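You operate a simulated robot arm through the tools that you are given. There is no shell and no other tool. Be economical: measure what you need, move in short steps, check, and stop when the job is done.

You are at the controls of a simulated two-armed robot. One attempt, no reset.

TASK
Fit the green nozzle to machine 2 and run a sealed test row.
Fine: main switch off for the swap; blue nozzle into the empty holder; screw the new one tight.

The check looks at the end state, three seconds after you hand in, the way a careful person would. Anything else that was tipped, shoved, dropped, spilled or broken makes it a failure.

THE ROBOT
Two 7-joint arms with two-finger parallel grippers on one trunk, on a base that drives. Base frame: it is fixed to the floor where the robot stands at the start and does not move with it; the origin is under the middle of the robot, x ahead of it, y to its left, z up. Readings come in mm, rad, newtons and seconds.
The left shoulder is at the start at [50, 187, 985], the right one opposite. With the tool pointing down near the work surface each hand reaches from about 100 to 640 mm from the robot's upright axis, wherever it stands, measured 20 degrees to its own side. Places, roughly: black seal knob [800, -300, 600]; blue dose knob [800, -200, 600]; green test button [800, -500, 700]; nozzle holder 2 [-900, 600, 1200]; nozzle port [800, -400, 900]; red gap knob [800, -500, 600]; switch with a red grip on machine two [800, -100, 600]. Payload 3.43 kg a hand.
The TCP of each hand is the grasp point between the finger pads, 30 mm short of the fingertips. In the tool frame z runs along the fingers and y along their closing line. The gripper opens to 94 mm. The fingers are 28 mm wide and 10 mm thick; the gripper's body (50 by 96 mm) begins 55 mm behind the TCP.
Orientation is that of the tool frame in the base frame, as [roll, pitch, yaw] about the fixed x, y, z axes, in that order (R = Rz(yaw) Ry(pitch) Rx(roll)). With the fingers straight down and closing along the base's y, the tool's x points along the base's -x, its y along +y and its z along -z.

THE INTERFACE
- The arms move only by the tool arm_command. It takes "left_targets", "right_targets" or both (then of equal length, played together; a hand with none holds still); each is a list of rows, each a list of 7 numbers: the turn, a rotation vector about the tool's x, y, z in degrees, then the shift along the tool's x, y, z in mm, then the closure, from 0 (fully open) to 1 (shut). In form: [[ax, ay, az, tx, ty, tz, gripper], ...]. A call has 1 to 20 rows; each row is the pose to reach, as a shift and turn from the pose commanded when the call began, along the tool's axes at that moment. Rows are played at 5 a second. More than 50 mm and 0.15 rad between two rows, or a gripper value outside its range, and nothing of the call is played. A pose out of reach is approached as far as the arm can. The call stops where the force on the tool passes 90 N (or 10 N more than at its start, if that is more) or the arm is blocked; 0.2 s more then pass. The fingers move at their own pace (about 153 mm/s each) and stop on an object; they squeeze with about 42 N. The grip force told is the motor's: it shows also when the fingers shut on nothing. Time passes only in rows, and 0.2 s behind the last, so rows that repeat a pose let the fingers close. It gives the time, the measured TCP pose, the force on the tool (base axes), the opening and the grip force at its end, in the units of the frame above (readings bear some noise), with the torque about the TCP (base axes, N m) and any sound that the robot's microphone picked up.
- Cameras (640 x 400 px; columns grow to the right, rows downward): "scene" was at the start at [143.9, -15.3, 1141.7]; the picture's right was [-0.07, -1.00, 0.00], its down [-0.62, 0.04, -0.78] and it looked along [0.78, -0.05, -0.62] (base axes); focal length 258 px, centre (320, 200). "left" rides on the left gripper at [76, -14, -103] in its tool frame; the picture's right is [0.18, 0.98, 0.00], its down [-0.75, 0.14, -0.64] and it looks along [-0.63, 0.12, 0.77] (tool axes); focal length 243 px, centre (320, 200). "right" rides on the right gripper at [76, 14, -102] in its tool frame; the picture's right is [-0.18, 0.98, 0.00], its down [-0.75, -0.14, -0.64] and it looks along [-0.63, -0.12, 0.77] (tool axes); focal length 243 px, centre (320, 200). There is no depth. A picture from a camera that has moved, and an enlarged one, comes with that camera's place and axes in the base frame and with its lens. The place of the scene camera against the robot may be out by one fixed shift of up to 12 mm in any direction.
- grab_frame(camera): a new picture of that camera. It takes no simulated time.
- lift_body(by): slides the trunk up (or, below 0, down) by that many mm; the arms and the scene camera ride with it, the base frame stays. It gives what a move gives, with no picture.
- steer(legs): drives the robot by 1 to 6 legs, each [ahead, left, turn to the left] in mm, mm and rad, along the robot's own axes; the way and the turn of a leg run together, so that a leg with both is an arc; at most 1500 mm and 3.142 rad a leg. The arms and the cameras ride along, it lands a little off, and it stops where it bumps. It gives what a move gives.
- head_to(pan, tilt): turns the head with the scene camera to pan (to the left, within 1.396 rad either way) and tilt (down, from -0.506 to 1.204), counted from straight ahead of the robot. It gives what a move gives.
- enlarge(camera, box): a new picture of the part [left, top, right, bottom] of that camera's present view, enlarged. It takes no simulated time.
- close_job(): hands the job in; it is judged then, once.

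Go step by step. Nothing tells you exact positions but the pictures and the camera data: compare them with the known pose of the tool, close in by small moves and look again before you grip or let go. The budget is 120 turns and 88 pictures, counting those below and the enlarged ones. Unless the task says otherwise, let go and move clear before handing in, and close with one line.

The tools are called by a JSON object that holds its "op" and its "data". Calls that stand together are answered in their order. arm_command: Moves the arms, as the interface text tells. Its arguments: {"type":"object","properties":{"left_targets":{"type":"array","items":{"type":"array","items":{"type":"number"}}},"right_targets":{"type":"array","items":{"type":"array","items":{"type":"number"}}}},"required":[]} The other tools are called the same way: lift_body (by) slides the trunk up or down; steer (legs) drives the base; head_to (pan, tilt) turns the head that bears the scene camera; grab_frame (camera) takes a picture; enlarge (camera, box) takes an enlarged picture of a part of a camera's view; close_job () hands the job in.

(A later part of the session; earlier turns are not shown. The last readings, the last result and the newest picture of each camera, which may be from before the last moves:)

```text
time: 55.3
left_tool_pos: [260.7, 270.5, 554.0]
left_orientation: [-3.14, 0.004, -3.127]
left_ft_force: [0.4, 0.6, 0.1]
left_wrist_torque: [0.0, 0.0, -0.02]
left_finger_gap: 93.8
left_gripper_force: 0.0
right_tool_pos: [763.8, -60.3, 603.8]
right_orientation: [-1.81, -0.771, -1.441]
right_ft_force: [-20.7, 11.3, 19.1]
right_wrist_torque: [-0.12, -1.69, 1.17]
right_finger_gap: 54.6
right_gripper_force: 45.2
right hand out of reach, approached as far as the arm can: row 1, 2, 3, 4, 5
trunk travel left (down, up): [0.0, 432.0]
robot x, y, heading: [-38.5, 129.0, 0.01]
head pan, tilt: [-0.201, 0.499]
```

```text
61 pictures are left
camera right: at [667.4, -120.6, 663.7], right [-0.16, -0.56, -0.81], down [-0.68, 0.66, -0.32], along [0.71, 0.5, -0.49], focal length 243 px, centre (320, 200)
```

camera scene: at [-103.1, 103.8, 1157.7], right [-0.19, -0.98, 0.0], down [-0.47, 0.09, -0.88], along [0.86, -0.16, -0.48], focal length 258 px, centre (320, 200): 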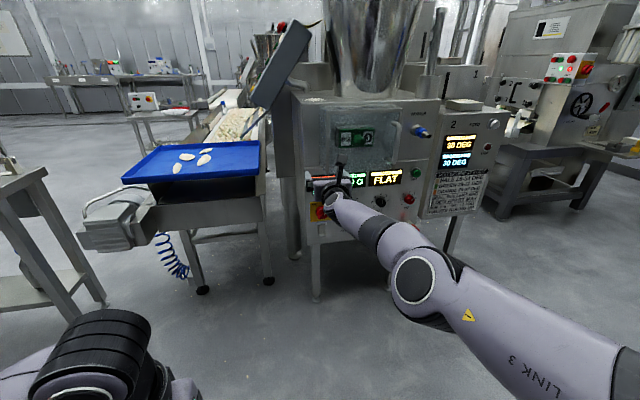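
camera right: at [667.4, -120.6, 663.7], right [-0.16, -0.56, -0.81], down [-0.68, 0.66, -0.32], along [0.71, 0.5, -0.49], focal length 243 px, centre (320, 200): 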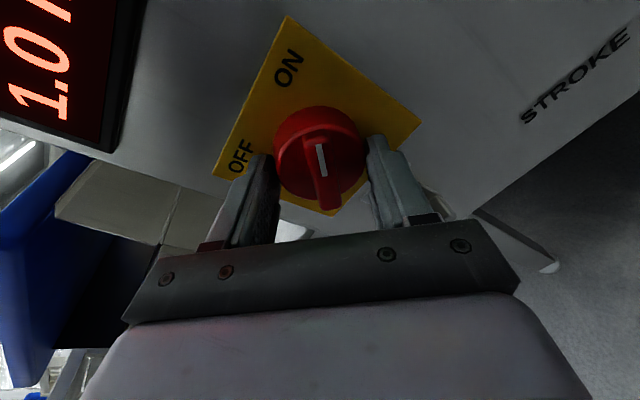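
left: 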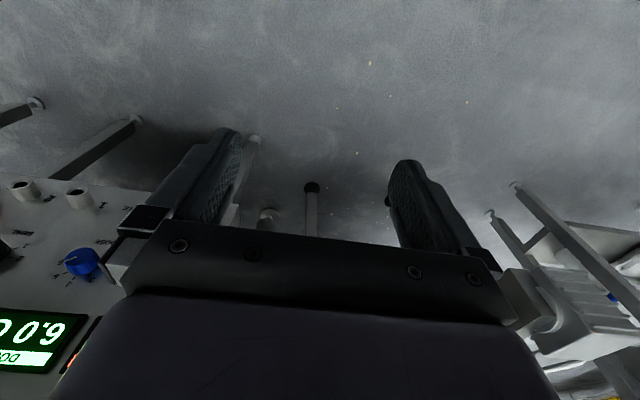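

Knob gripped (gap 54.6). I turn it 90° counter-clockwise towards OFF with the last joint.

{"op": "arm_command", "data": {"right_targets": [[0, 0, -8, 0, 0, 0, 1], [0, 0, -16, 0, 0, 0, 1], [0, 0, -24, 0, 0, 0, 1], [0, 0, -32, 0, 0, 0, 1], [0, 0, -40, 0, 0, 0, 1], [0, 0, -48, 0, 0, 0, 1], [0, 0, -56, 0, 0, 0, 1], [0, 0, -64, 0, 0, 0, 1], [0, 0, -72, 0, 0, 0, 1], [0, 0, -80, 0, 0, 0, 1], [0, 0, -88, 0, 0, 0, 1], [0, 0, -94, 0, 0, 0, 1]]}}

{"op": "grab_frame", "data": {"camera": "right"}}

```text
time: 57.9
left_tool_pos: [262.5, 269.3, 553.9]
left_orientation: [-3.14, 0.001, -3.131]
left_ft_force: [-0.2, -0.2, 0.4]
left_wrist_torque: [-0.03, 0.0, 0.02]
left_finger_gap: 93.8
left_gripper_force: 0.1
right_tool_pos: [764.4, -65.9, 605.5]
right_orientation: [1.789, -0.701, 1.378]
right_ft_force: [-10.4, -3.2, 19.2]
right_wrist_torque: [0.01, -0.45, -1.8]
right_finger_gap: 53.1
right_gripper_force: 45.2
trunk travel left (down, up): [0.0, 432.0]
robot x, y, heading: [-36.6, 133.3, 0.01]
head pan, tilt: [-0.201, 0.499]
```

```text
60 pictures are left
camera right: at [675.3, -13.5, 681.1], right [0.06, -0.79, 0.61], down [-0.76, -0.44, -0.49], along [0.65, -0.43, -0.62], focal length 243 px, centre (320, 200)
```

right: 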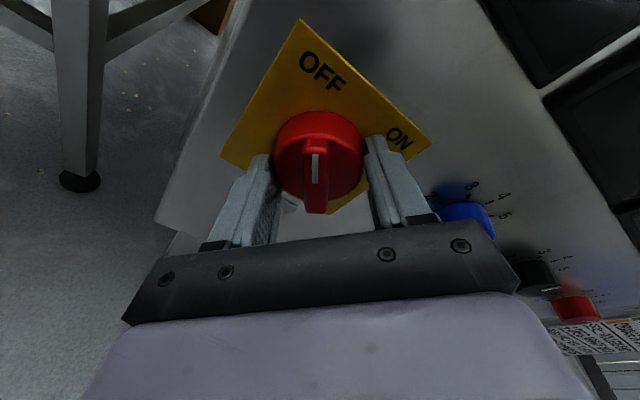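

The switch is OFF and displays are dark. I release, back off, and raise the trunk for the nozzle port.

{"op": "arm_command", "data": {"right_targets": [[0, 0, 0, 0, 0, 0, 0.2], [0, 0, 0, 0, 0, 0, 0.2]]}}

{"op": "steer", "data": {"legs": [[-200, 0, 0], [0, -370, 0]]}}

{"op": "lift_body", "data": {"by": 230}}

{"op": "arm_command", "data": {"right_targets": [[0, 0, 8, 0, 0, 0, 0], [0, 0, 16, 0, 0, 0, 0], [0, 0, 24, 0, 0, 0, 0], [0, 0, 32, 0, 0, 0, 0], [0, 0, 40, 0, 0, 0, 0], [0, 0, 49, 0, 0, 0, 0]]}}

```text
time: 58.5
left_tool_pos: [261.5, 270.3, 553.8]
left_orientation: [-3.141, 0.0, -3.129]
left_ft_force: [0.7, -0.3, -0.5]
left_wrist_torque: [-0.01, 0.01, 0.0]
left_finger_gap: 94.1
left_gripper_force: 0.0
right_tool_pos: [762.8, -62.0, 596.1]
right_orientation: [1.808, -0.702, 1.376]
right_ft_force: [-13.5, 2.3, 2.7]
right_wrist_torque: [-0.11, -0.6, -0.26]
right_finger_gap: 74.5
right_gripper_force: 0.0
trunk travel left (down, up): [0.0, 432.0]
robot x, y, heading: [-39.0, 132.8, 0.016]
head pan, tilt: [-0.201, 0.499]
```

```text
time: 63.5
left_tool_pos: [66.8, -103.6, 552.9]
left_orientation: [3.14, -0.001, -3.121]
left_ft_force: [0.1, -0.6, 0.1]
left_wrist_torque: [0.0, 0.0, 0.01]
left_finger_gap: 93.8
left_gripper_force: 0.0
right_tool_pos: [571.7, -432.2, 598.2]
right_orientation: [1.806, -0.704, 1.384]
right_ft_force: [0.3, -1.1, 1.4]
right_wrist_torque: [-0.01, 0.0, 0.03]
right_finger_gap: 75.2
right_gripper_force: 0.1
trunk travel left (down, up): [0.0, 432.0]
robot x, y, heading: [-233.4, -240.4, 0.021]
head pan, tilt: [-0.201, 0.499]
```

```text
time: 66.0
left_tool_pos: [66.3, -103.4, 782.7]
left_orientation: [3.141, 0.0, -3.121]
left_ft_force: [0.4, 0.6, 0.0]
left_wrist_torque: [-0.02, 0.02, -0.01]
left_finger_gap: 93.9
left_gripper_force: 0.0
right_tool_pos: [571.8, -432.5, 828.3]
right_orientation: [1.803, -0.702, 1.385]
right_ft_force: [0.4, 0.8, 0.6]
right_wrist_torque: [0.01, 0.02, -0.01]
right_finger_gap: 75.2
right_gripper_force: 0.0
trunk travel left (down, up): [-230.0, 202.0]
robot x, y, heading: [-232.5, -242.9, 0.017]
head pan, tilt: [-0.201, 0.499]
```

```text
refused: row 6 steps farther than a row can; nothing moved
```

I refine the roll to camera-up, level and raise the hand, and look at the nozzle.

{"op": "arm_command", "data": {"right_targets": [[0, 0, 8, 0, 0, 0, 0], [0, 0, 16, 0, 0, 0, 0], [0, 0, 24, 0, 0, 0, 0], [0, 0, 32, 0, 0, 0, 0], [0, 0, 40, 0, 0, 0, 0], [0, 0, 48, 0, 0, 0, 0]]}}

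{"op": "arm_command", "data": {"right_targets": [[0, 2, 0, 20, 0, 0, 0], [0, 4, 0, 45, 0, 0, 0], [0, 8, 0, 70, 0, 0, 0], [0, 10, 0, 95, 0, 0, 0], [0, 10, 0, 95, 0, 0, 0]]}}

{"op": "enlarge", "data": {"camera": "right", "box": [160, 0, 480, 200]}}

{"op": "grab_frame", "data": {"camera": "scene"}}

```text
time: 67.4
left_tool_pos: [66.3, -103.8, 783.3]
left_orientation: [3.14, 0.0, -3.121]
left_ft_force: [-0.2, -0.1, 0.8]
left_wrist_torque: [0.02, -0.01, -0.02]
left_finger_gap: 94.2
left_gripper_force: 0.1
right_tool_pos: [572.6, -432.1, 828.9]
right_orientation: [3.08, -1.392, 0.028]
right_ft_force: [0.6, 0.3, 0.3]
right_wrist_torque: [0.0, -0.01, 0.0]
right_finger_gap: 94.0
right_gripper_force: 0.1
trunk travel left (down, up): [-230.0, 202.0]
robot x, y, heading: [-232.2, -243.0, 0.02]
head pan, tilt: [-0.201, 0.499]
```

```text
time: 68.6
left_tool_pos: [67.3, -103.1, 783.3]
left_orientation: [3.138, 0.001, -3.123]
left_ft_force: [-0.2, -1.2, -0.8]
left_wrist_torque: [-0.03, 0.0, -0.04]
left_finger_gap: 94.1
left_gripper_force: 0.1
right_tool_pos: [587.9, -425.5, 928.5]
right_orientation: [2.182, -1.551, 0.921]
right_ft_force: [-0.1, 0.2, 0.1]
right_wrist_torque: [0.01, 0.01, -0.01]
right_finger_gap: 94.0
right_gripper_force: 0.0
right hand out of reach, approached as far as the arm can: row 3, 4, 5
trunk travel left (down, up): [-230.0, 202.0]
robot x, y, heading: [-234.9, -240.0, 0.018]
head pan, tilt: [-0.201, 0.499]
```

```text
2.00 times, centred on (320, 100) of right
camera zoom: at [485.3, -434.6, 1004.7], right [-0.04, -0.98, -0.17], down [-0.65, 0.15, -0.75], along [0.76, 0.08, -0.64], focal length 485 px, centre (320, 400)
```

zoom: 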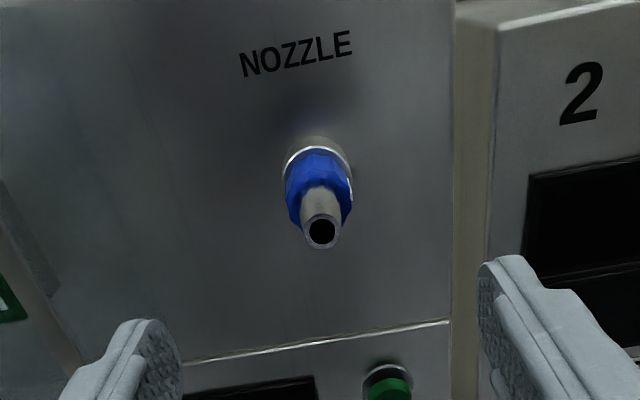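

```text
58 pictures are left
camera scene: at [-84.6, -266.7, 1187.2], right [-0.18, -0.98, 0.0], down [-0.47, 0.09, -0.88], along [0.86, -0.16, -0.48], focal length 258 px, centre (320, 200)
```

scene: 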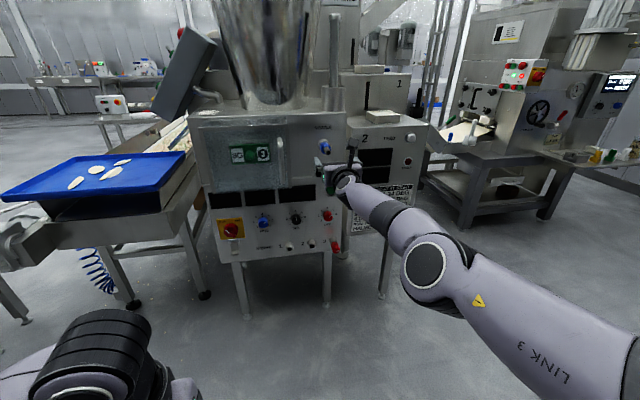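

Nozzle: blue collar with a metal tip. I approach 60 mm and measure again.

{"op": "steer", "data": {"legs": [[60, 0, 0]]}}

{"op": "enlarge", "data": {"camera": "right", "box": [160, 0, 480, 200]}}

```text
time: 69.5
left_tool_pos: [126.8, -101.8, 782.8]
left_orientation: [3.138, -0.003, -3.12]
left_ft_force: [-0.6, -0.9, -1.2]
left_wrist_torque: [0.0, -0.01, -0.04]
left_finger_gap: 93.9
left_gripper_force: 0.0
right_tool_pos: [649.6, -424.4, 927.9]
right_orientation: [2.216, -1.549, 0.886]
right_ft_force: [-0.3, -0.4, -0.1]
right_wrist_torque: [-0.01, 0.03, -0.02]
right_finger_gap: 94.1
right_gripper_force: 0.0
trunk travel left (down, up): [-230.0, 202.0]
robot x, y, heading: [-171.0, -238.9, 0.022]
head pan, tilt: [-0.201, 0.499]
```

```text
2.00 times, centred on (320, 100) of right
camera zoom: at [546.0, -433.0, 1004.2], right [-0.04, -0.98, -0.17], down [-0.65, 0.15, -0.75], along [0.76, 0.08, -0.64], focal length 485 px, centre (320, 400)
```

zoom: 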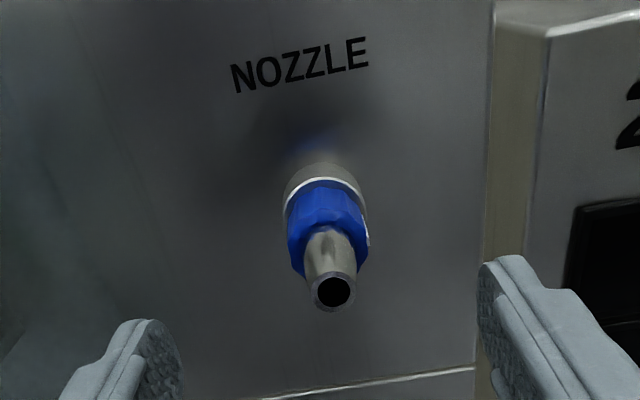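

Nozzle axis about y=-430, z=918; collar x 748–775, tip at 709. I align and roll the hand clockwise 80° so that there is room to unscrew.

{"op": "arm_command", "data": {"right_targets": [[0, 0, 8, -10, 8, 0, 0], [0, 0, 16, -10, 8, 0, 0], [0, 0, 24, -10, 8, 0, 0], [0, 0, 32, -10, 8, 0, 0], [0, 0, 40, -10, 8, 0, 0], [0, 0, 48, -10, 8, 0, 0], [0, 0, 56, -10, 8, 0, 0], [0, 0, 64, -10, 8, 0, 0], [0, 0, 72, -10, 8, 0, 0], [0, 0, 80, -10, 8, 0, 0]]}}

{"op": "grab_frame", "data": {"camera": "right"}}

```text
time: 71.7
left_tool_pos: [126.1, -102.1, 783.0]
left_orientation: [3.139, 0.001, -3.118]
left_ft_force: [0.7, 0.8, 0.9]
left_wrist_torque: [-0.04, 0.02, 0.03]
left_finger_gap: 94.1
left_gripper_force: 0.2
right_tool_pos: [653.9, -429.1, 961.8]
right_orientation: [-1.637, -0.202, -1.599]
right_ft_force: [0.5, -0.6, -0.6]
right_wrist_torque: [0.01, 0.0, 0.05]
right_finger_gap: 94.2
right_gripper_force: 0.0
right hand out of reach, approached as far as the arm can: row 1, 2, 3, 4, 5, 6, 7, 8, 9, 10
trunk travel left (down, up): [-230.0, 202.0]
robot x, y, heading: [-173.9, -238.9, 0.02]
head pan, tilt: [-0.201, 0.499]
```

```text
56 pictures are left
camera right: at [547.3, -502.6, 968.9], right [-0.06, -0.01, -1.0], down [-0.61, 0.79, 0.03], along [0.79, 0.61, -0.06], focal length 243 px, centre (320, 200)
```

right: 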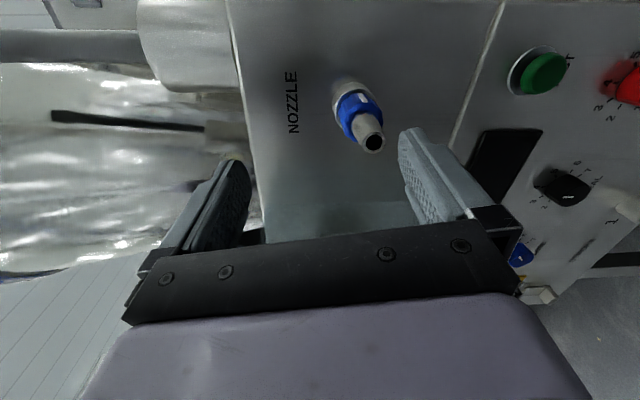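

Cross-check puts the tip at (707,-430,920). I lower the trunk 43 and drive in most of the way.

{"op": "lift_body", "data": {"by": -43}}

{"op": "steer", "data": {"legs": [[55, -3, 0]]}}

{"op": "grab_frame", "data": {"camera": "right"}}

```text
time: 72.6
left_tool_pos: [127.2, -101.9, 740.1]
left_orientation: [3.138, 0.0, -3.119]
left_ft_force: [0.4, -0.3, -0.4]
left_wrist_torque: [0.0, 0.03, -0.01]
left_finger_gap: 94.0
left_gripper_force: 0.1
right_tool_pos: [653.2, -429.3, 918.5]
right_orientation: [-1.638, -0.197, -1.6]
right_ft_force: [-0.4, -0.3, -0.4]
right_wrist_torque: [0.02, -0.01, 0.0]
right_finger_gap: 94.0
right_gripper_force: 0.1
trunk travel left (down, up): [-187.0, 245.0]
robot x, y, heading: [-170.4, -242.8, 0.026]
head pan, tilt: [-0.201, 0.499]
```

```text
time: 73.5
left_tool_pos: [181.0, -104.8, 739.7]
left_orientation: [3.141, 0.0, -3.118]
left_ft_force: [0.4, -0.5, 0.1]
left_wrist_torque: [-0.02, -0.03, -0.01]
left_finger_gap: 94.1
left_gripper_force: 0.1
right_tool_pos: [707.4, -430.9, 917.2]
right_orientation: [-1.637, -0.198, -1.601]
right_ft_force: [0.2, -0.1, 0.3]
right_wrist_torque: [0.03, 0.02, 0.0]
right_finger_gap: 93.9
right_gripper_force: 0.2
trunk travel left (down, up): [-187.0, 245.0]
robot x, y, heading: [-117.4, -244.9, 0.019]
head pan, tilt: [-0.201, 0.499]
```

```text
55 pictures are left
camera right: at [602.4, -504.3, 924.9], right [-0.07, -0.01, -1.0], down [-0.61, 0.79, 0.03], along [0.79, 0.61, -0.06], focal length 243 px, centre (320, 200)
```

right: 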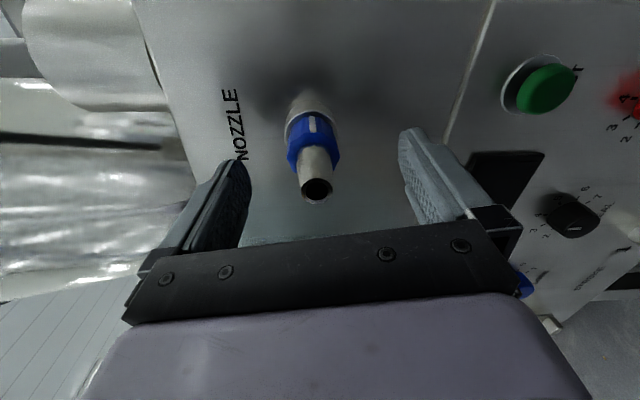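

Nozzle sits centred between the fingers. I go 43 mm further and grip the collar.

{"op": "steer", "data": {"legs": [[43, 0, 0]]}}

{"op": "grab_frame", "data": {"camera": "right"}}

```text
time: 74.4
left_tool_pos: [224.5, -103.0, 740.2]
left_orientation: [3.139, 0.0, -3.119]
left_ft_force: [-0.9, -0.2, -0.2]
left_wrist_torque: [0.04, 0.0, 0.01]
left_finger_gap: 94.3
left_gripper_force: 0.0
right_tool_pos: [751.3, -429.5, 918.1]
right_orientation: [-1.637, -0.198, -1.598]
right_ft_force: [0.5, 0.1, 0.1]
right_wrist_torque: [-0.02, -0.04, 0.0]
right_finger_gap: 94.0
right_gripper_force: 0.1
trunk travel left (down, up): [-187.0, 245.0]
robot x, y, heading: [-76.0, -242.0, 0.021]
head pan, tilt: [-0.201, 0.499]
```

```text
54 pictures are left
camera right: at [645.3, -503.4, 924.9], right [-0.07, -0.01, -1.0], down [-0.61, 0.79, 0.03], along [0.79, 0.61, -0.06], focal length 243 px, centre (320, 200)
```

right: 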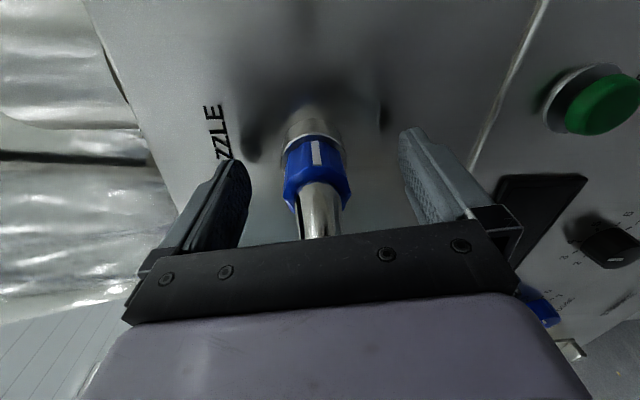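

Closing on the collar and turning it counter-clockwise.

{"op": "arm_command", "data": {"right_targets": [[0, 0, 0, 0, 0, 0, 0.5], [0, 0, 0, 0, 0, 0, 1], [0, 0, 0, 0, 0, 0, 1], [0, 0, 0, 0, 0, 0, 1]]}}

{"op": "arm_command", "data": {"right_targets": [[0, 0, -8, 0, 0, 0, 1], [0, 0, -16, 0, 0, 0, 1], [0, 0, -24, 0, 0, 0, 1], [0, 0, -32, 0, 0, 0, 1], [0, 0, -40, 0, 0, 0, 1], [0, 0, -48, 0, 0, 0, 1], [0, 0, -56, 0, 0, 0, 1], [0, 0, -64, 0, 0, 0, 1], [0, 0, -72, 0, 0, 0, 1], [0, 0, -80, 0, 0, 0, 1], [0, 0, -88, 0, 0, 0, 1], [0, 0, -96, 0, 0, 0, 1]]}}

{"op": "grab_frame", "data": {"camera": "right"}}

```text
time: 75.4
left_tool_pos: [224.7, -102.7, 740.7]
left_orientation: [-3.141, 0.001, -3.12]
left_ft_force: [0.5, -0.2, -0.5]
left_wrist_torque: [0.0, 0.02, 0.04]
left_finger_gap: 94.0
left_gripper_force: 0.2
right_tool_pos: [750.9, -429.0, 921.7]
right_orientation: [-1.633, -0.199, -1.598]
right_ft_force: [20.7, 1.7, 15.2]
right_wrist_torque: [-0.29, -0.49, 0.2]
right_finger_gap: 40.0
right_gripper_force: 44.5
trunk travel left (down, up): [-187.0, 245.0]
robot x, y, heading: [-71.9, -239.9, 0.02]
head pan, tilt: [-0.201, 0.499]
```

```text
time: 78.0
left_tool_pos: [222.4, -100.2, 740.7]
left_orientation: [-3.14, 0.004, -3.121]
left_ft_force: [0.9, 1.2, 1.0]
left_wrist_torque: [0.02, -0.02, -0.01]
left_finger_gap: 93.9
left_gripper_force: 0.0
right_tool_pos: [749.8, -423.5, 939.7]
right_orientation: [1.701, -1.261, 1.418]
right_ft_force: [26.0, 14.1, 46.9]
right_wrist_torque: [0.66, -1.83, 0.85]
right_finger_gap: 39.1
right_gripper_force: 45.0
trunk travel left (down, up): [-187.0, 245.0]
robot x, y, heading: [-75.3, -240.5, 0.022]
head pan, tilt: [-0.201, 0.499]
```

```text
53 pictures are left
camera right: at [650.1, -410.5, 1019.2], right [-0.03, -0.99, 0.12], down [-0.67, -0.07, -0.74], along [0.74, -0.1, -0.67], focal length 243 px, centre (320, 200)
```

right: 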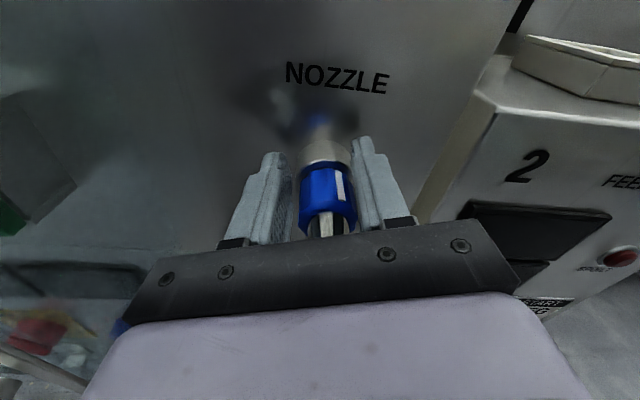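

The hand rose ~20 mm with some force; I zoom in to see whether the nozzle is loose or the grip slipped.

{"op": "enlarge", "data": {"camera": "right", "box": [220, 60, 420, 250]}}

{"op": "head_to", "data": {"pan": -0.15, "tilt": 0.28}}

{"op": "enlarge", "data": {"camera": "scene", "box": [240, 130, 440, 270]}}

```text
2.11 times, centred on (320, 155) of right
camera zoom: at [650.1, -410.5, 1019.2], right [-0.03, -0.99, 0.12], down [-0.67, -0.07, -0.74], along [0.74, -0.1, -0.67], focal length 511 px, centre (320, 295)
```

zoom: 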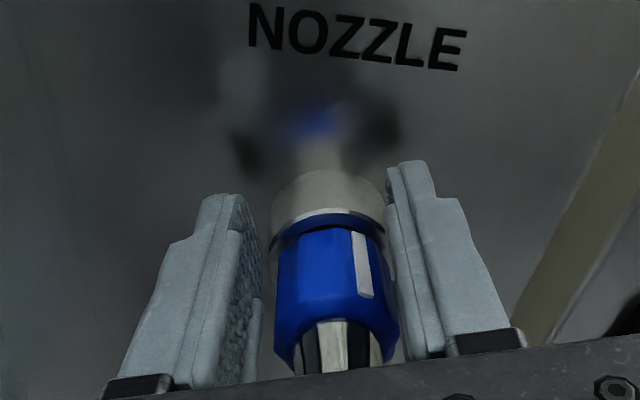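

```text
time: 78.8
left_tool_pos: [223.2, -99.7, 740.7]
left_orientation: [-3.139, 0.004, -3.118]
left_ft_force: [-0.8, 0.0, 0.1]
left_wrist_torque: [-0.02, 0.0, 0.02]
left_finger_gap: 94.3
left_gripper_force: 0.0
right_tool_pos: [749.9, -423.5, 938.6]
right_orientation: [1.704, -1.26, 1.413]
right_ft_force: [29.9, 20.1, 46.9]
right_wrist_torque: [-0.64, -1.78, 0.82]
right_finger_gap: 39.2
right_gripper_force: 45.2
trunk travel left (down, up): [-187.0, 245.0]
robot x, y, heading: [-71.8, -241.9, 0.019]
head pan, tilt: [-0.15, 0.279]
```

```text
2.86 times, centred on (340, 200) of scene
camera zoom: at [73.7, -258.8, 1165.2], right [-0.13, -0.99, 0.0], down [-0.27, 0.03, -0.96], along [0.95, -0.12, -0.27], focal length 736 px, centre (263, 200)
```

zoom: 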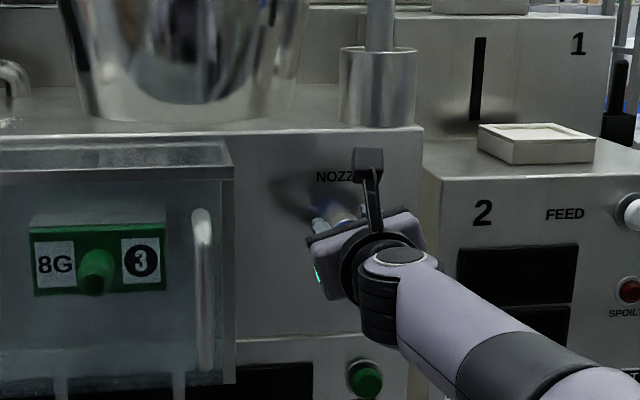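

The collar has turned ~70° and moved off its seat slightly. I open, roll back clockwise and regrip.

{"op": "arm_command", "data": {"right_targets": [[0, 0, 0, 0, 0, 0, 0.2], [0, 0, 0, 0, 0, 0, 0.2]]}}

{"op": "arm_command", "data": {"right_targets": [[0, 0, 8, 0, 0, 0, 0.1], [0, 0, 16, 0, 0, 0, 0.1], [0, 0, 24, 0, 0, 0, 0.1], [0, 0, 32, 0, 0, 0, 0.1], [0, 0, 40, 0, 0, 0, 0.1], [0, 0, 48, 0, 0, 0, 0.1], [0, 0, 56, 0, 0, 0, 0.1], [0, 0, 64, 0, 0, 0, 0.1], [0, 0, 72, 0, 0, 0, 0.1], [0, 0, 80, 0, 0, 0, 0.1], [0, 0, 88, 0, 0, 0, 0.1], [0, 0, 96, 0, 0, 0, 0.1]]}}

{"op": "grab_frame", "data": {"camera": "right"}}

```text
time: 79.4
left_tool_pos: [225.3, -102.4, 740.0]
left_orientation: [3.14, 0.002, -3.119]
left_ft_force: [1.4, 0.1, 1.0]
left_wrist_torque: [0.0, -0.02, -0.03]
left_finger_gap: 93.7
left_gripper_force: 0.0
right_tool_pos: [750.5, -430.7, 917.1]
right_orientation: [1.793, -1.261, 1.315]
right_ft_force: [0.8, 1.0, 0.5]
right_wrist_torque: [0.0, 0.03, 0.02]
right_finger_gap: 75.2
right_gripper_force: 0.0
trunk travel left (down, up): [-187.0, 245.0]
robot x, y, heading: [-72.5, -240.6, 0.019]
head pan, tilt: [-0.15, 0.279]
```

```text
time: 82.0
left_tool_pos: [225.8, -104.2, 741.0]
left_orientation: [3.14, 0.0, -3.12]
left_ft_force: [1.2, 0.4, -0.5]
left_wrist_torque: [-0.02, 0.04, -0.03]
left_finger_gap: 94.1
left_gripper_force: 0.1
right_tool_pos: [750.6, -430.1, 918.0]
right_orientation: [-1.64, -0.193, -1.597]
right_ft_force: [0.1, -0.2, 0.2]
right_wrist_torque: [-0.02, 0.02, 0.0]
right_finger_gap: 84.6
right_gripper_force: 0.0
trunk travel left (down, up): [-187.0, 245.0]
robot x, y, heading: [-74.5, -239.7, 0.016]
head pan, tilt: [-0.15, 0.279]
```

```text
50 pictures are left
camera right: at [645.4, -503.0, 924.9], right [-0.07, -0.01, -1.0], down [-0.61, 0.79, 0.03], along [0.79, 0.61, -0.06], focal length 243 px, centre (320, 200)
```

right: 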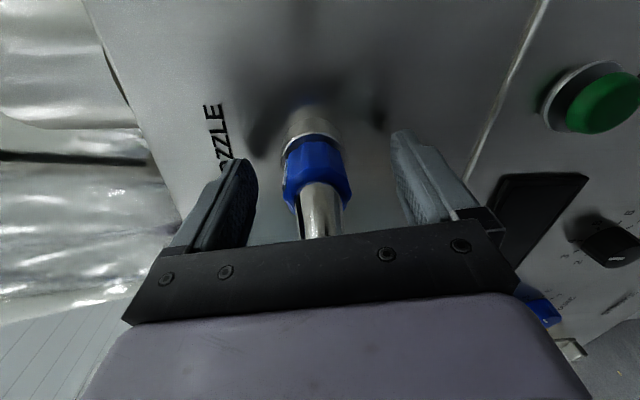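

I straighten the hand's axis to the nozzle (4° off), shift up 3 mm, then regrip and turn again.

{"op": "arm_command", "data": {"right_targets": [[4.1, -1.6, 0, 0, -3, 0, 0.1], [4.1, -1.6, 0, 0, -3, 0, 0.1], [4.1, -1.6, 0, 0, -3, 0, 0.5], [4.1, -1.6, 0, 0, -3, 0, 1], [4.1, -1.6, 0, 0, -3, 0, 1], [4.1, -1.6, 0, 0, -3, 0, 1]]}}

{"op": "arm_command", "data": {"right_targets": [[0, 0, -8, 0, 0, 0, 1], [0, 0, -16, 0, 0, 0, 1], [0, 0, -24, 0, 0, 0, 1], [0, 0, -32, 0, 0, 0, 1], [0, 0, -40, 0, 0, 0, 1], [0, 0, -48, 0, 0, 0, 1], [0, 0, -56, 0, 0, 0, 1], [0, 0, -64, 0, 0, 0, 1], [0, 0, -72, 0, 0, 0, 1], [0, 0, -80, 0, 0, 0, 1], [0, 0, -88, 0, 0, 0, 1], [0, 0, -96, 0, 0, 0, 1]]}}

{"op": "grab_frame", "data": {"camera": "right"}}

```text
time: 83.4
left_tool_pos: [225.1, -103.6, 741.1]
left_orientation: [3.139, -0.002, -3.12]
left_ft_force: [-0.2, -0.3, -0.1]
left_wrist_torque: [0.0, 0.05, -0.02]
left_finger_gap: 94.1
left_gripper_force: 0.1
right_tool_pos: [752.5, -424.7, 921.3]
right_orientation: [-1.66, -0.199, -1.544]
right_ft_force: [-9.0, -3.4, -10.3]
right_wrist_torque: [-0.6, -1.15, 0.87]
right_finger_gap: 40.6
right_gripper_force: 45.1
right hand out of reach, approached as far as the arm can: row 1
trunk travel left (down, up): [-187.0, 245.0]
robot x, y, heading: [-74.1, -241.9, 0.02]
head pan, tilt: [-0.15, 0.279]
```

```text
time: 86.0
left_tool_pos: [226.4, -102.8, 740.2]
left_orientation: [-3.141, -0.003, -3.118]
left_ft_force: [-0.3, -0.2, -0.7]
left_wrist_torque: [-0.03, 0.01, -0.02]
left_finger_gap: 94.1
left_gripper_force: 0.0
right_tool_pos: [752.4, -428.0, 923.2]
right_orientation: [1.563, -1.282, 1.579]
right_ft_force: [20.5, 5.5, 6.1]
right_wrist_torque: [2.07, -0.19, 0.44]
right_finger_gap: 40.0
right_gripper_force: 45.0
right hand out of reach, approached as far as the arm can: row 1, 2, 3
trunk travel left (down, up): [-187.0, 245.0]
robot x, y, heading: [-76.0, -242.4, 0.025]
head pan, tilt: [-0.15, 0.279]
```

```text
49 pictures are left
camera right: at [649.4, -420.6, 999.6], right [0.0, -0.99, 0.1], down [-0.64, -0.08, -0.76], along [0.77, -0.07, -0.64], focal length 243 px, centre (320, 200)
```

right: 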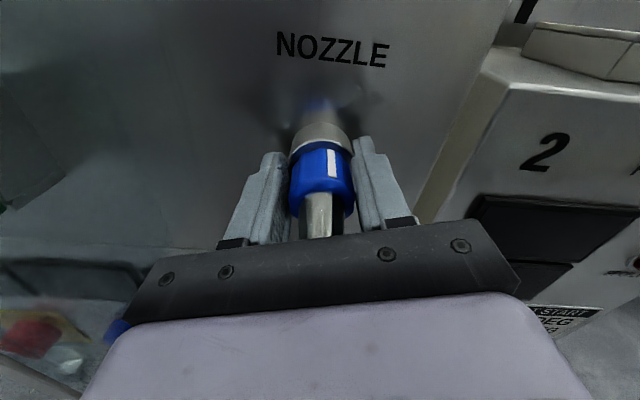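

The line is now at 12 o'clock, and further turning meets resistance – perhaps a quarter-turn fitting. I try a gentle pull.

{"op": "arm_command", "data": {"right_targets": [[0, 0, 0, 0, 0, -5, 1], [0, 0, 0, 0, 0, -10, 1], [0, 0, 0, 0, 0, -15, 1], [0, 0, 0, 0, 0, -20, 1]]}}

{"op": "grab_frame", "data": {"camera": "right"}}

```text
time: 87.0
left_tool_pos: [225.4, -102.3, 739.2]
left_orientation: [3.141, -0.001, -3.12]
left_ft_force: [0.5, 0.1, -0.3]
left_wrist_torque: [-0.01, 0.0, 0.0]
left_finger_gap: 94.0
left_gripper_force: 0.1
right_tool_pos: [753.0, -429.4, 923.0]
right_orientation: [1.554, -1.267, 1.582]
right_ft_force: [32.8, 0.9, 15.4]
right_wrist_torque: [1.17, -0.15, 0.43]
right_finger_gap: 39.8
right_gripper_force: 45.1
right hand out of reach, approached as far as the arm can: row 1, 2, 3, 4
trunk travel left (down, up): [-187.0, 245.0]
robot x, y, heading: [-76.5, -243.3, 0.022]
head pan, tilt: [-0.15, 0.279]
```

```text
48 pictures are left
camera right: at [649.2, -419.2, 999.0], right [0.0, -0.99, 0.12], down [-0.64, -0.09, -0.76], along [0.77, -0.08, -0.63], focal length 243 px, centre (320, 200)
```

right: 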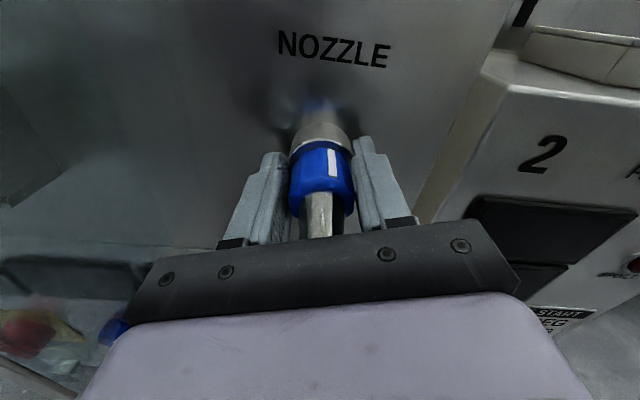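

I pull using the base, 15 mm, watching for motion.

{"op": "steer", "data": {"legs": [[-20, 0, 0]]}}

{"op": "grab_frame", "data": {"camera": "right"}}

```text
time: 87.8
left_tool_pos: [204.1, -105.2, 740.7]
left_orientation: [3.14, 0.0, -3.12]
left_ft_force: [0.9, -0.1, 0.5]
left_wrist_torque: [0.02, 0.03, -0.02]
left_finger_gap: 94.1
left_gripper_force: 0.1
right_tool_pos: [729.7, -430.7, 919.4]
right_orientation: [1.577, -1.27, 1.562]
right_ft_force: [1.4, -9.0, 3.7]
right_wrist_torque: [-0.03, 0.16, 0.15]
right_finger_gap: 31.8
right_gripper_force: 41.7
trunk travel left (down, up): [-187.0, 245.0]
robot x, y, heading: [-96.6, -244.3, 0.02]
head pan, tilt: [-0.15, 0.279]
```

```text
47 pictures are left
camera right: at [627.0, -420.8, 995.5], right [0.0, -0.99, 0.12], down [-0.64, -0.09, -0.76], along [0.77, -0.08, -0.64], focal length 243 px, centre (320, 200)
```

right: 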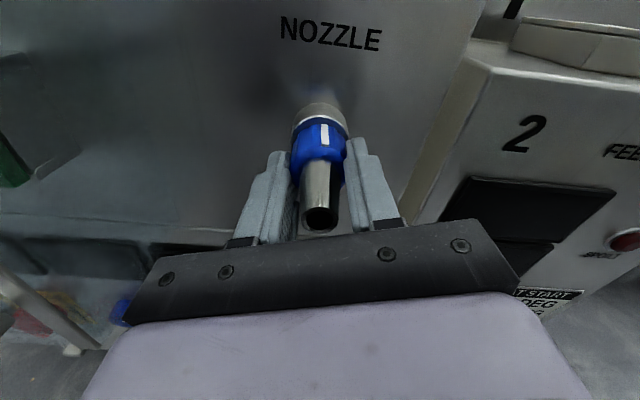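

It slipped: still threaded. I go back in, regrip at a different roll (to catch the flats) and turn farther.

{"op": "arm_command", "data": {"right_targets": [[0, 0, 0, 0, 0, 0, 0.2], [0, 0, 8, 0, 0, 0, 0.2], [0, 0, 16, 0, 0, 0, 0.1], [0, 0, 24, 0, 0, 0, 0.1], [0, 0, 32, 0, 0, 0, 0.1], [0, 0, 40, 0, 0, 0, 0.1], [0, 0, 48, 0, 0, 0, 0.1], [0, 0, 56, 0, 0, 0, 0.1], [0, 0, 64, 0, 0, 0, 0.1], [0, 0, 70, 0, 0, 0, 0.1], [0, 0, 74, 0, 0, 0, 0.1]]}}

{"op": "steer", "data": {"legs": [[25, 0, 0]]}}

{"op": "grab_frame", "data": {"camera": "right"}}

```text
time: 90.2
left_tool_pos: [203.9, -103.5, 740.3]
left_orientation: [3.14, 0.0, -3.121]
left_ft_force: [0.1, 0.3, 0.4]
left_wrist_torque: [0.01, 0.02, -0.02]
left_finger_gap: 93.8
left_gripper_force: 0.0
right_tool_pos: [730.8, -425.9, 927.7]
right_orientation: [-1.587, -0.58, -1.57]
right_ft_force: [0.1, -0.1, 0.0]
right_wrist_torque: [0.02, 0.01, -0.05]
right_finger_gap: 84.5
right_gripper_force: 0.1
right hand out of reach, approached as far as the arm can: row 10, 11
trunk travel left (down, up): [-187.0, 245.0]
robot x, y, heading: [-96.6, -242.0, 0.023]
head pan, tilt: [-0.15, 0.279]
```

```text
time: 91.0
left_tool_pos: [228.7, -103.9, 739.8]
left_orientation: [3.14, -0.001, -3.12]
left_ft_force: [0.4, 0.2, 0.5]
left_wrist_torque: [-0.04, -0.03, 0.03]
left_finger_gap: 94.1
left_gripper_force: 0.1
right_tool_pos: [754.7, -425.2, 927.3]
right_orientation: [-1.589, -0.583, -1.57]
right_ft_force: [0.8, -0.4, 0.4]
right_wrist_torque: [-0.02, 0.04, -0.03]
right_finger_gap: 84.6
right_gripper_force: 0.1
trunk travel left (down, up): [-187.0, 245.0]
robot x, y, heading: [-72.7, -245.0, 0.02]
head pan, tilt: [-0.15, 0.279]
```

```text
46 pictures are left
camera right: at [652.1, -495.3, 958.8], right [-0.02, -0.39, -0.92], down [-0.64, 0.71, -0.29], along [0.77, 0.59, -0.26], focal length 243 px, centre (320, 200)
```

right: 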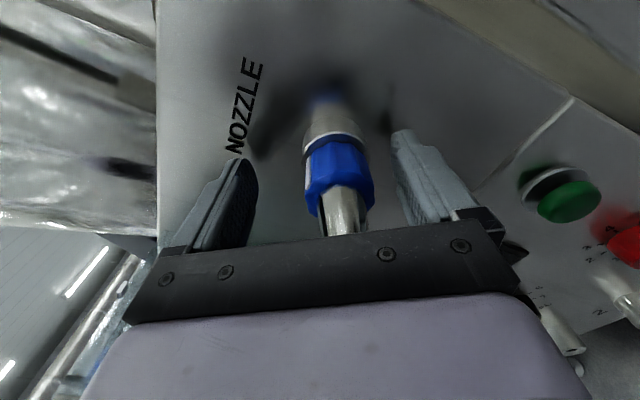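

I shift 8 mm along the closing line to centre on the nozzle, then grip.

{"op": "arm_command", "data": {"right_targets": [[0, 0, 0, 0, 8, 0, 0.1], [0, 0, 0, 0, 8, 0, 0.5], [0, 0, 0, 0, 8, 0, 1], [0, 0, 0, 0, 8, 0, 1], [0, 0, 0, 0, 8, 0, 1]]}}

{"op": "arm_command", "data": {"right_targets": [[0, 0, -8, 0, 0, 0, 1], [0, 0, -16, 0, 0, 0, 1], [0, 0, -24, 0, 0, 0, 1], [0, 0, -32, 0, 0, 0, 1], [0, 0, -40, 0, 0, 0, 1], [0, 0, -48, 0, 0, 0, 1], [0, 0, -56, 0, 0, 0, 1], [0, 0, -64, 0, 0, 0, 1]]}}

{"op": "grab_frame", "data": {"camera": "right"}}

```text
time: 92.2
left_tool_pos: [229.4, -104.0, 739.9]
left_orientation: [3.14, -0.001, -3.12]
left_ft_force: [0.3, -1.0, 0.4]
left_wrist_torque: [-0.01, 0.03, 0.0]
left_finger_gap: 94.2
left_gripper_force: 0.1
right_tool_pos: [754.4, -429.8, 919.8]
right_orientation: [-1.6, -0.582, -1.568]
right_ft_force: [-6.7, -3.1, -7.8]
right_wrist_torque: [-0.24, -0.06, 0.01]
right_finger_gap: 40.9
right_gripper_force: 44.7
trunk travel left (down, up): [-187.0, 245.0]
robot x, y, heading: [-69.7, -241.9, 0.015]
head pan, tilt: [-0.15, 0.279]
```

```text
time: 94.0
left_tool_pos: [229.4, -102.2, 740.0]
left_orientation: [3.139, -0.002, -3.121]
left_ft_force: [-0.1, 0.3, 0.2]
left_wrist_torque: [0.0, -0.01, 0.05]
left_finger_gap: 93.8
left_gripper_force: 0.1
right_tool_pos: [756.9, -429.8, 922.9]
right_orientation: [1.653, -1.441, 1.476]
right_ft_force: [9.2, -0.7, -0.4]
right_wrist_torque: [1.39, -0.45, 0.38]
right_finger_gap: 40.3
right_gripper_force: 44.9
trunk travel left (down, up): [-187.0, 245.0]
robot x, y, heading: [-67.3, -239.7, 0.025]
head pan, tilt: [-0.15, 0.279]
```

```text
45 pictures are left
camera right: at [653.8, -432.8, 1000.7], right [-0.01, -1.0, -0.06], down [-0.65, 0.05, -0.76], along [0.76, 0.03, -0.65], focal length 243 px, centre (320, 200)
```

right: 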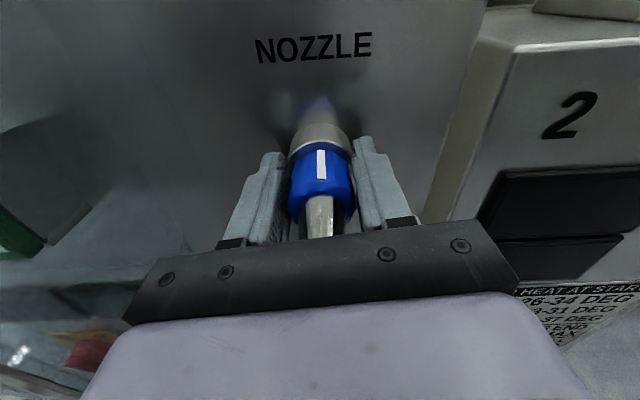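

The line sits at about 12 o'clock. To tell a stop from slipping, I keep turning from this grip.

{"op": "arm_command", "data": {"right_targets": [[0, 0, -8, 0, 0, -0.5, 1], [0, 0, -16, 0, 0, -1, 1], [0, 0, -24, 0, 0, -1, 1], [0, 0, -32, 0, 0, -1.5, 1], [0, 0, -40, 0, 0, -2, 1], [0, 0, -48, 0, 0, -2, 1], [0, 0, -56, 0, 0, -2, 1], [0, 0, -64, 0, 0, -2, 1], [0, 0, -72, 0, 0, -2, 1], [0, 0, -80, 0, 0, -2, 1]]}}

{"op": "enlarge", "data": {"camera": "right", "box": [200, 80, 440, 260]}}

```text
time: 96.2
left_tool_pos: [228.0, -104.3, 739.7]
left_orientation: [3.14, 0.0, -3.12]
left_ft_force: [-0.8, 0.1, -0.2]
left_wrist_torque: [-0.02, 0.02, -0.01]
left_finger_gap: 94.1
left_gripper_force: 0.1
right_tool_pos: [755.6, -427.3, 921.5]
right_orientation: [1.591, -0.052, 1.564]
right_ft_force: [3.7, 0.5, -3.7]
right_wrist_torque: [1.7, -0.38, -0.47]
right_finger_gap: 40.8
right_gripper_force: 44.9
trunk travel left (down, up): [-187.0, 245.0]
robot x, y, heading: [-71.4, -240.4, 0.019]
head pan, tilt: [-0.15, 0.279]
```

```text
2.22 times, centred on (320, 170) of right
camera zoom: at [653.3, -351.7, 939.4], right [0.01, -0.23, 0.97], down [-0.65, -0.74, -0.17], along [0.76, -0.63, -0.16], focal length 539 px, centre (320, 267)
```

zoom: 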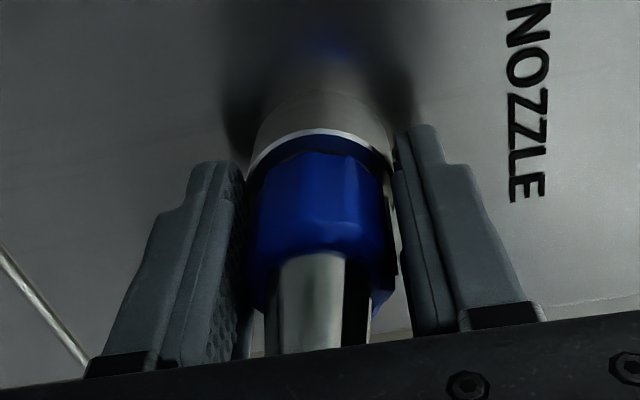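

It is a hard stop at 12 o'clock, so it should pull out here. I relax the twist and pull in small base steps, reading the force.

{"op": "arm_command", "data": {"right_targets": [[0, 0, 4, 0, 0, 0, 0.3], [0, 0, 4, 0, 0, 2, 0.3], [0, 0, 4, 0, 0, 2, 1], [0, 0, 4, 0, 0, 2, 1], [0, 0, 4, 0, 0, 2, 1]]}}

{"op": "steer", "data": {"legs": [[-8, 0, 0]]}}

{"op": "steer", "data": {"legs": [[-8, 0, 0]]}}

{"op": "enlarge", "data": {"camera": "right", "box": [200, 80, 440, 260]}}

```text
time: 97.4
left_tool_pos: [228.5, -103.4, 739.2]
left_orientation: [3.141, -0.001, -3.121]
left_ft_force: [0.9, 0.5, -1.1]
left_wrist_torque: [-0.03, -0.01, 0.0]
left_finger_gap: 93.9
left_gripper_force: 0.0
right_tool_pos: [755.6, -427.9, 921.4]
right_orientation: [1.589, -0.117, 1.56]
right_ft_force: [-4.0, 0.5, -6.0]
right_wrist_torque: [-0.31, -0.23, 0.05]
right_finger_gap: 40.5
right_gripper_force: 44.7
trunk travel left (down, up): [-187.0, 245.0]
robot x, y, heading: [-70.2, -243.3, 0.022]
head pan, tilt: [-0.15, 0.279]
```

```text
time: 98.1
left_tool_pos: [224.2, -102.8, 737.7]
left_orientation: [-3.141, -0.008, -3.12]
left_ft_force: [-0.4, -1.3, -0.1]
left_wrist_torque: [0.02, -0.01, 0.02]
left_finger_gap: 93.9
left_gripper_force: 0.0
right_tool_pos: [753.7, -428.8, 918.9]
right_orientation: [1.585, -0.113, 1.558]
right_ft_force: [80.6, 5.4, 9.5]
right_wrist_torque: [0.21, -0.45, 0.26]
right_finger_gap: 40.5
right_gripper_force: 45.0
trunk travel left (down, up): [-187.0, 245.0]
robot x, y, heading: [-75.8, -241.3, 0.018]
head pan, tilt: [-0.15, 0.279]
```

```text
time: 98.9
left_tool_pos: [213.9, -104.8, 740.4]
left_orientation: [3.14, -0.006, -3.121]
left_ft_force: [0.2, 0.8, 1.0]
left_wrist_torque: [0.03, -0.03, -0.04]
left_finger_gap: 93.9
left_gripper_force: 0.0
right_tool_pos: [740.8, -427.8, 920.7]
right_orientation: [1.584, -0.114, 1.561]
right_ft_force: [36.1, 1.9, -4.7]
right_wrist_torque: [-0.01, -0.74, -0.02]
right_finger_gap: 33.5
right_gripper_force: 41.8
trunk travel left (down, up): [-187.0, 245.0]
robot x, y, heading: [-87.7, -240.7, 0.022]
head pan, tilt: [-0.15, 0.279]
```

```text
2.22 times, centred on (320, 170) of right
camera zoom: at [638.9, -354.0, 943.8], right [0.01, -0.3, 0.95], down [-0.65, -0.73, -0.22], along [0.76, -0.62, -0.2], focal length 539 px, centre (320, 267)
```

zoom: 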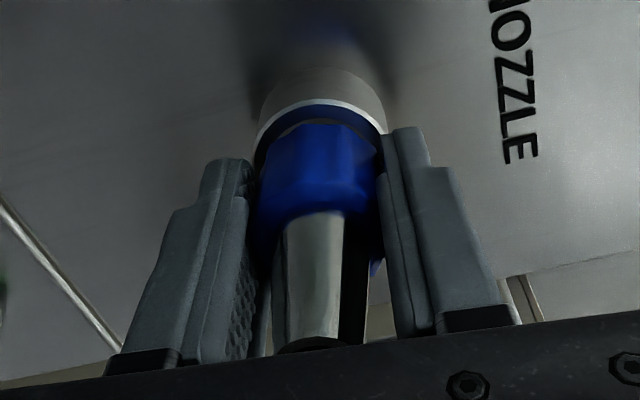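

Over 80 N did not release it. I open and roll to camera-up to see where the line has got to.

{"op": "arm_command", "data": {"right_targets": [[0, 0, 0, 0, 0, 0, 0.2], [0, 0, 8, 0, 0, 0, 0.2], [0, 0, 16, 0, 0, 0, 0.1], [0, 0, 24, 0, 0, 0, 0.1], [0, 0, 32, 0, 0, 0, 0.1], [0, 0, 40, 0, 0, 0, 0.1], [0, 0, 48, 0, 0, 0, 0.1], [0, 0, 56, 0, 0, 0, 0.1], [0, 0, 64, 0, 0, 0, 0.1], [0, 0, 72, 0, 0, 0, 0.1], [0, 0, 80, 0, 0, 0, 0.1]]}}

{"op": "enlarge", "data": {"camera": "right", "box": [200, 50, 440, 250]}}

```text
time: 101.3
left_tool_pos: [213.2, -103.3, 739.6]
left_orientation: [3.141, 0.002, -3.119]
left_ft_force: [0.1, -0.6, 0.2]
left_wrist_torque: [0.0, 0.01, 0.01]
left_finger_gap: 93.9
left_gripper_force: 0.1
right_tool_pos: [739.8, -430.0, 922.7]
right_orientation: [1.801, -1.512, 1.332]
right_ft_force: [-1.6, 0.8, 0.3]
right_wrist_torque: [0.0, -0.01, 0.0]
right_finger_gap: 84.5
right_gripper_force: 0.0
trunk travel left (down, up): [-187.0, 245.0]
robot x, y, heading: [-85.5, -242.5, 0.014]
head pan, tilt: [-0.15, 0.279]
```

```text
2.00 times, centred on (320, 150) of right
camera zoom: at [637.6, -437.9, 999.1], right [-0.01, -0.99, -0.13], down [-0.65, 0.1, -0.75], along [0.76, 0.08, -0.65], focal length 485 px, centre (320, 300)
```

zoom: 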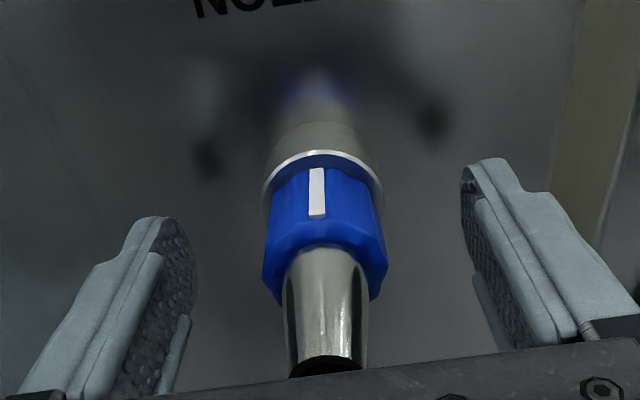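

The line is at 12 o'clock. I zoom in on the collar joint to understand the fitting.

{"op": "enlarge", "data": {"camera": "right", "box": [280, 100, 370, 210]}}

```text
3.64 times, centred on (325, 155) of right
camera zoom: at [637.6, -437.9, 999.1], right [-0.01, -0.99, -0.13], down [-0.65, 0.1, -0.75], along [0.76, 0.08, -0.65], focal length 882 px, centre (302, 364)
```

zoom: 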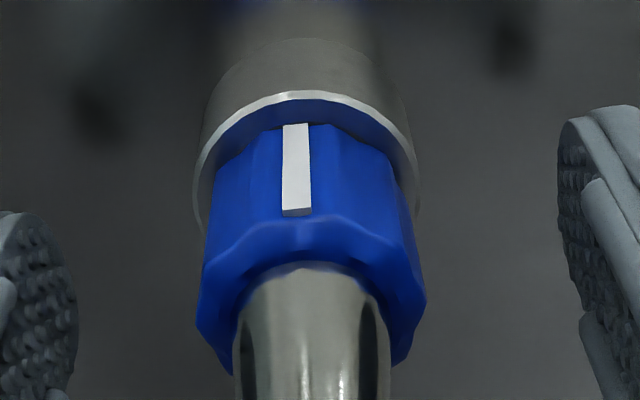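

I go in again, grip with camera on top and test a small turn, reading the torque in steps.

{"op": "steer", "data": {"legs": [[15, 0, 0]]}}

{"op": "arm_command", "data": {"right_targets": [[0, 0, 0, 0, 0, 0, 0.5], [0, 0, 0, 0, 0, 0, 1], [0, 0, 0, 0, 0, 0, 1], [0, 0, 0, 0, 0, 0, 1]]}}

{"op": "arm_command", "data": {"right_targets": [[0, 0, -6, 0, 0, 0, 1], [0, 0, -6, 0, 0, 0, 1]]}}

{"op": "arm_command", "data": {"right_targets": [[0, 0, -6, 0, 0, 0, 1], [0, 0, -6, 0, 0, 0, 1]]}}

{"op": "arm_command", "data": {"right_targets": [[0, 0, -6, 0, 0, 0, 1], [0, 0, -6, 0, 0, 0, 1]]}}

{"op": "grab_frame", "data": {"camera": "right"}}

```text
time: 102.0
left_tool_pos: [228.0, -103.1, 739.4]
left_orientation: [3.139, 0.0, -3.122]
left_ft_force: [-0.5, -0.7, -0.2]
left_wrist_torque: [-0.02, 0.01, -0.02]
left_finger_gap: 94.0
left_gripper_force: 0.1
right_tool_pos: [754.7, -428.1, 921.1]
right_orientation: [1.798, -1.511, 1.336]
right_ft_force: [-0.3, -0.5, 0.6]
right_wrist_torque: [0.0, -0.01, -0.03]
right_finger_gap: 84.6
right_gripper_force: 0.1
trunk travel left (down, up): [-187.0, 245.0]
robot x, y, heading: [-71.2, -242.2, 0.02]
head pan, tilt: [-0.15, 0.279]
```

```text
time: 103.0
left_tool_pos: [227.9, -103.3, 739.6]
left_orientation: [3.14, 0.001, -3.121]
left_ft_force: [0.0, -0.1, 0.4]
left_wrist_torque: [0.0, -0.01, 0.0]
left_finger_gap: 94.0
left_gripper_force: 0.0
right_tool_pos: [754.3, -429.1, 921.6]
right_orientation: [1.786, -1.514, 1.345]
right_ft_force: [0.8, -3.9, 0.2]
right_wrist_torque: [-0.05, 0.04, 0.1]
right_finger_gap: 40.6
right_gripper_force: 45.2
trunk travel left (down, up): [-187.0, 245.0]
robot x, y, heading: [-70.5, -243.2, 0.023]
head pan, tilt: [-0.15, 0.279]
```

```text
time: 103.6
left_tool_pos: [228.3, -104.5, 739.5]
left_orientation: [3.138, 0.001, -3.121]
left_ft_force: [-0.2, 0.8, 0.3]
left_wrist_torque: [0.0, 0.0, 0.01]
left_finger_gap: 94.1
left_gripper_force: 0.0
right_tool_pos: [755.2, -429.7, 920.8]
right_orientation: [1.664, -1.408, 1.468]
right_ft_force: [-1.0, -4.7, -2.4]
right_wrist_torque: [1.34, -0.06, 0.05]
right_finger_gap: 40.3
right_gripper_force: 45.1
trunk travel left (down, up): [-187.0, 245.0]
robot x, y, heading: [-70.3, -245.1, 0.02]
head pan, tilt: [-0.15, 0.279]
```

```text
time: 104.2
left_tool_pos: [227.7, -103.1, 740.1]
left_orientation: [3.14, -0.002, -3.122]
left_ft_force: [-0.7, 0.4, -0.1]
left_wrist_torque: [0.03, 0.04, -0.01]
left_finger_gap: 94.0
left_gripper_force: 0.0
right_tool_pos: [755.7, -429.3, 920.3]
right_orientation: [1.627, -1.306, 1.509]
right_ft_force: [1.8, -5.3, -2.0]
right_wrist_torque: [1.61, 0.13, 0.17]
right_finger_gap: 39.3
right_gripper_force: 45.4
trunk travel left (down, up): [-187.0, 245.0]
robot x, y, heading: [-70.8, -239.7, 0.021]
head pan, tilt: [-0.15, 0.279]
```

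```text
time: 104.8
left_tool_pos: [228.8, -104.0, 739.5]
left_orientation: [3.14, -0.001, -3.121]
left_ft_force: [-0.3, 0.1, 0.1]
left_wrist_torque: [0.0, 0.0, -0.02]
left_finger_gap: 94.0
left_gripper_force: 0.1
right_tool_pos: [754.0, -429.7, 921.1]
right_orientation: [1.61, -1.199, 1.523]
right_ft_force: [1.6, -7.8, -3.7]
right_wrist_torque: [1.78, 0.02, 0.06]
right_finger_gap: 40.3
right_gripper_force: 45.3
trunk travel left (down, up): [-187.0, 245.0]
robot x, y, heading: [-70.0, -242.3, 0.017]
head pan, tilt: [-0.15, 0.279]
```

```text
40 pictures are left
camera right: at [653.3, -414.4, 997.5], right [-0.01, -0.98, 0.18], down [-0.65, -0.13, -0.74], along [0.76, -0.12, -0.64], focal length 243 px, centre (320, 200)
```

right: 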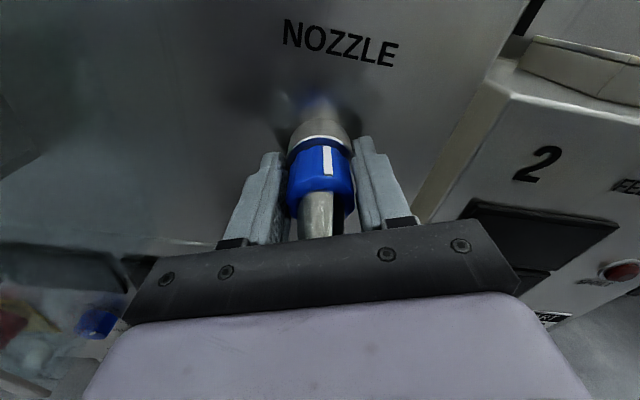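

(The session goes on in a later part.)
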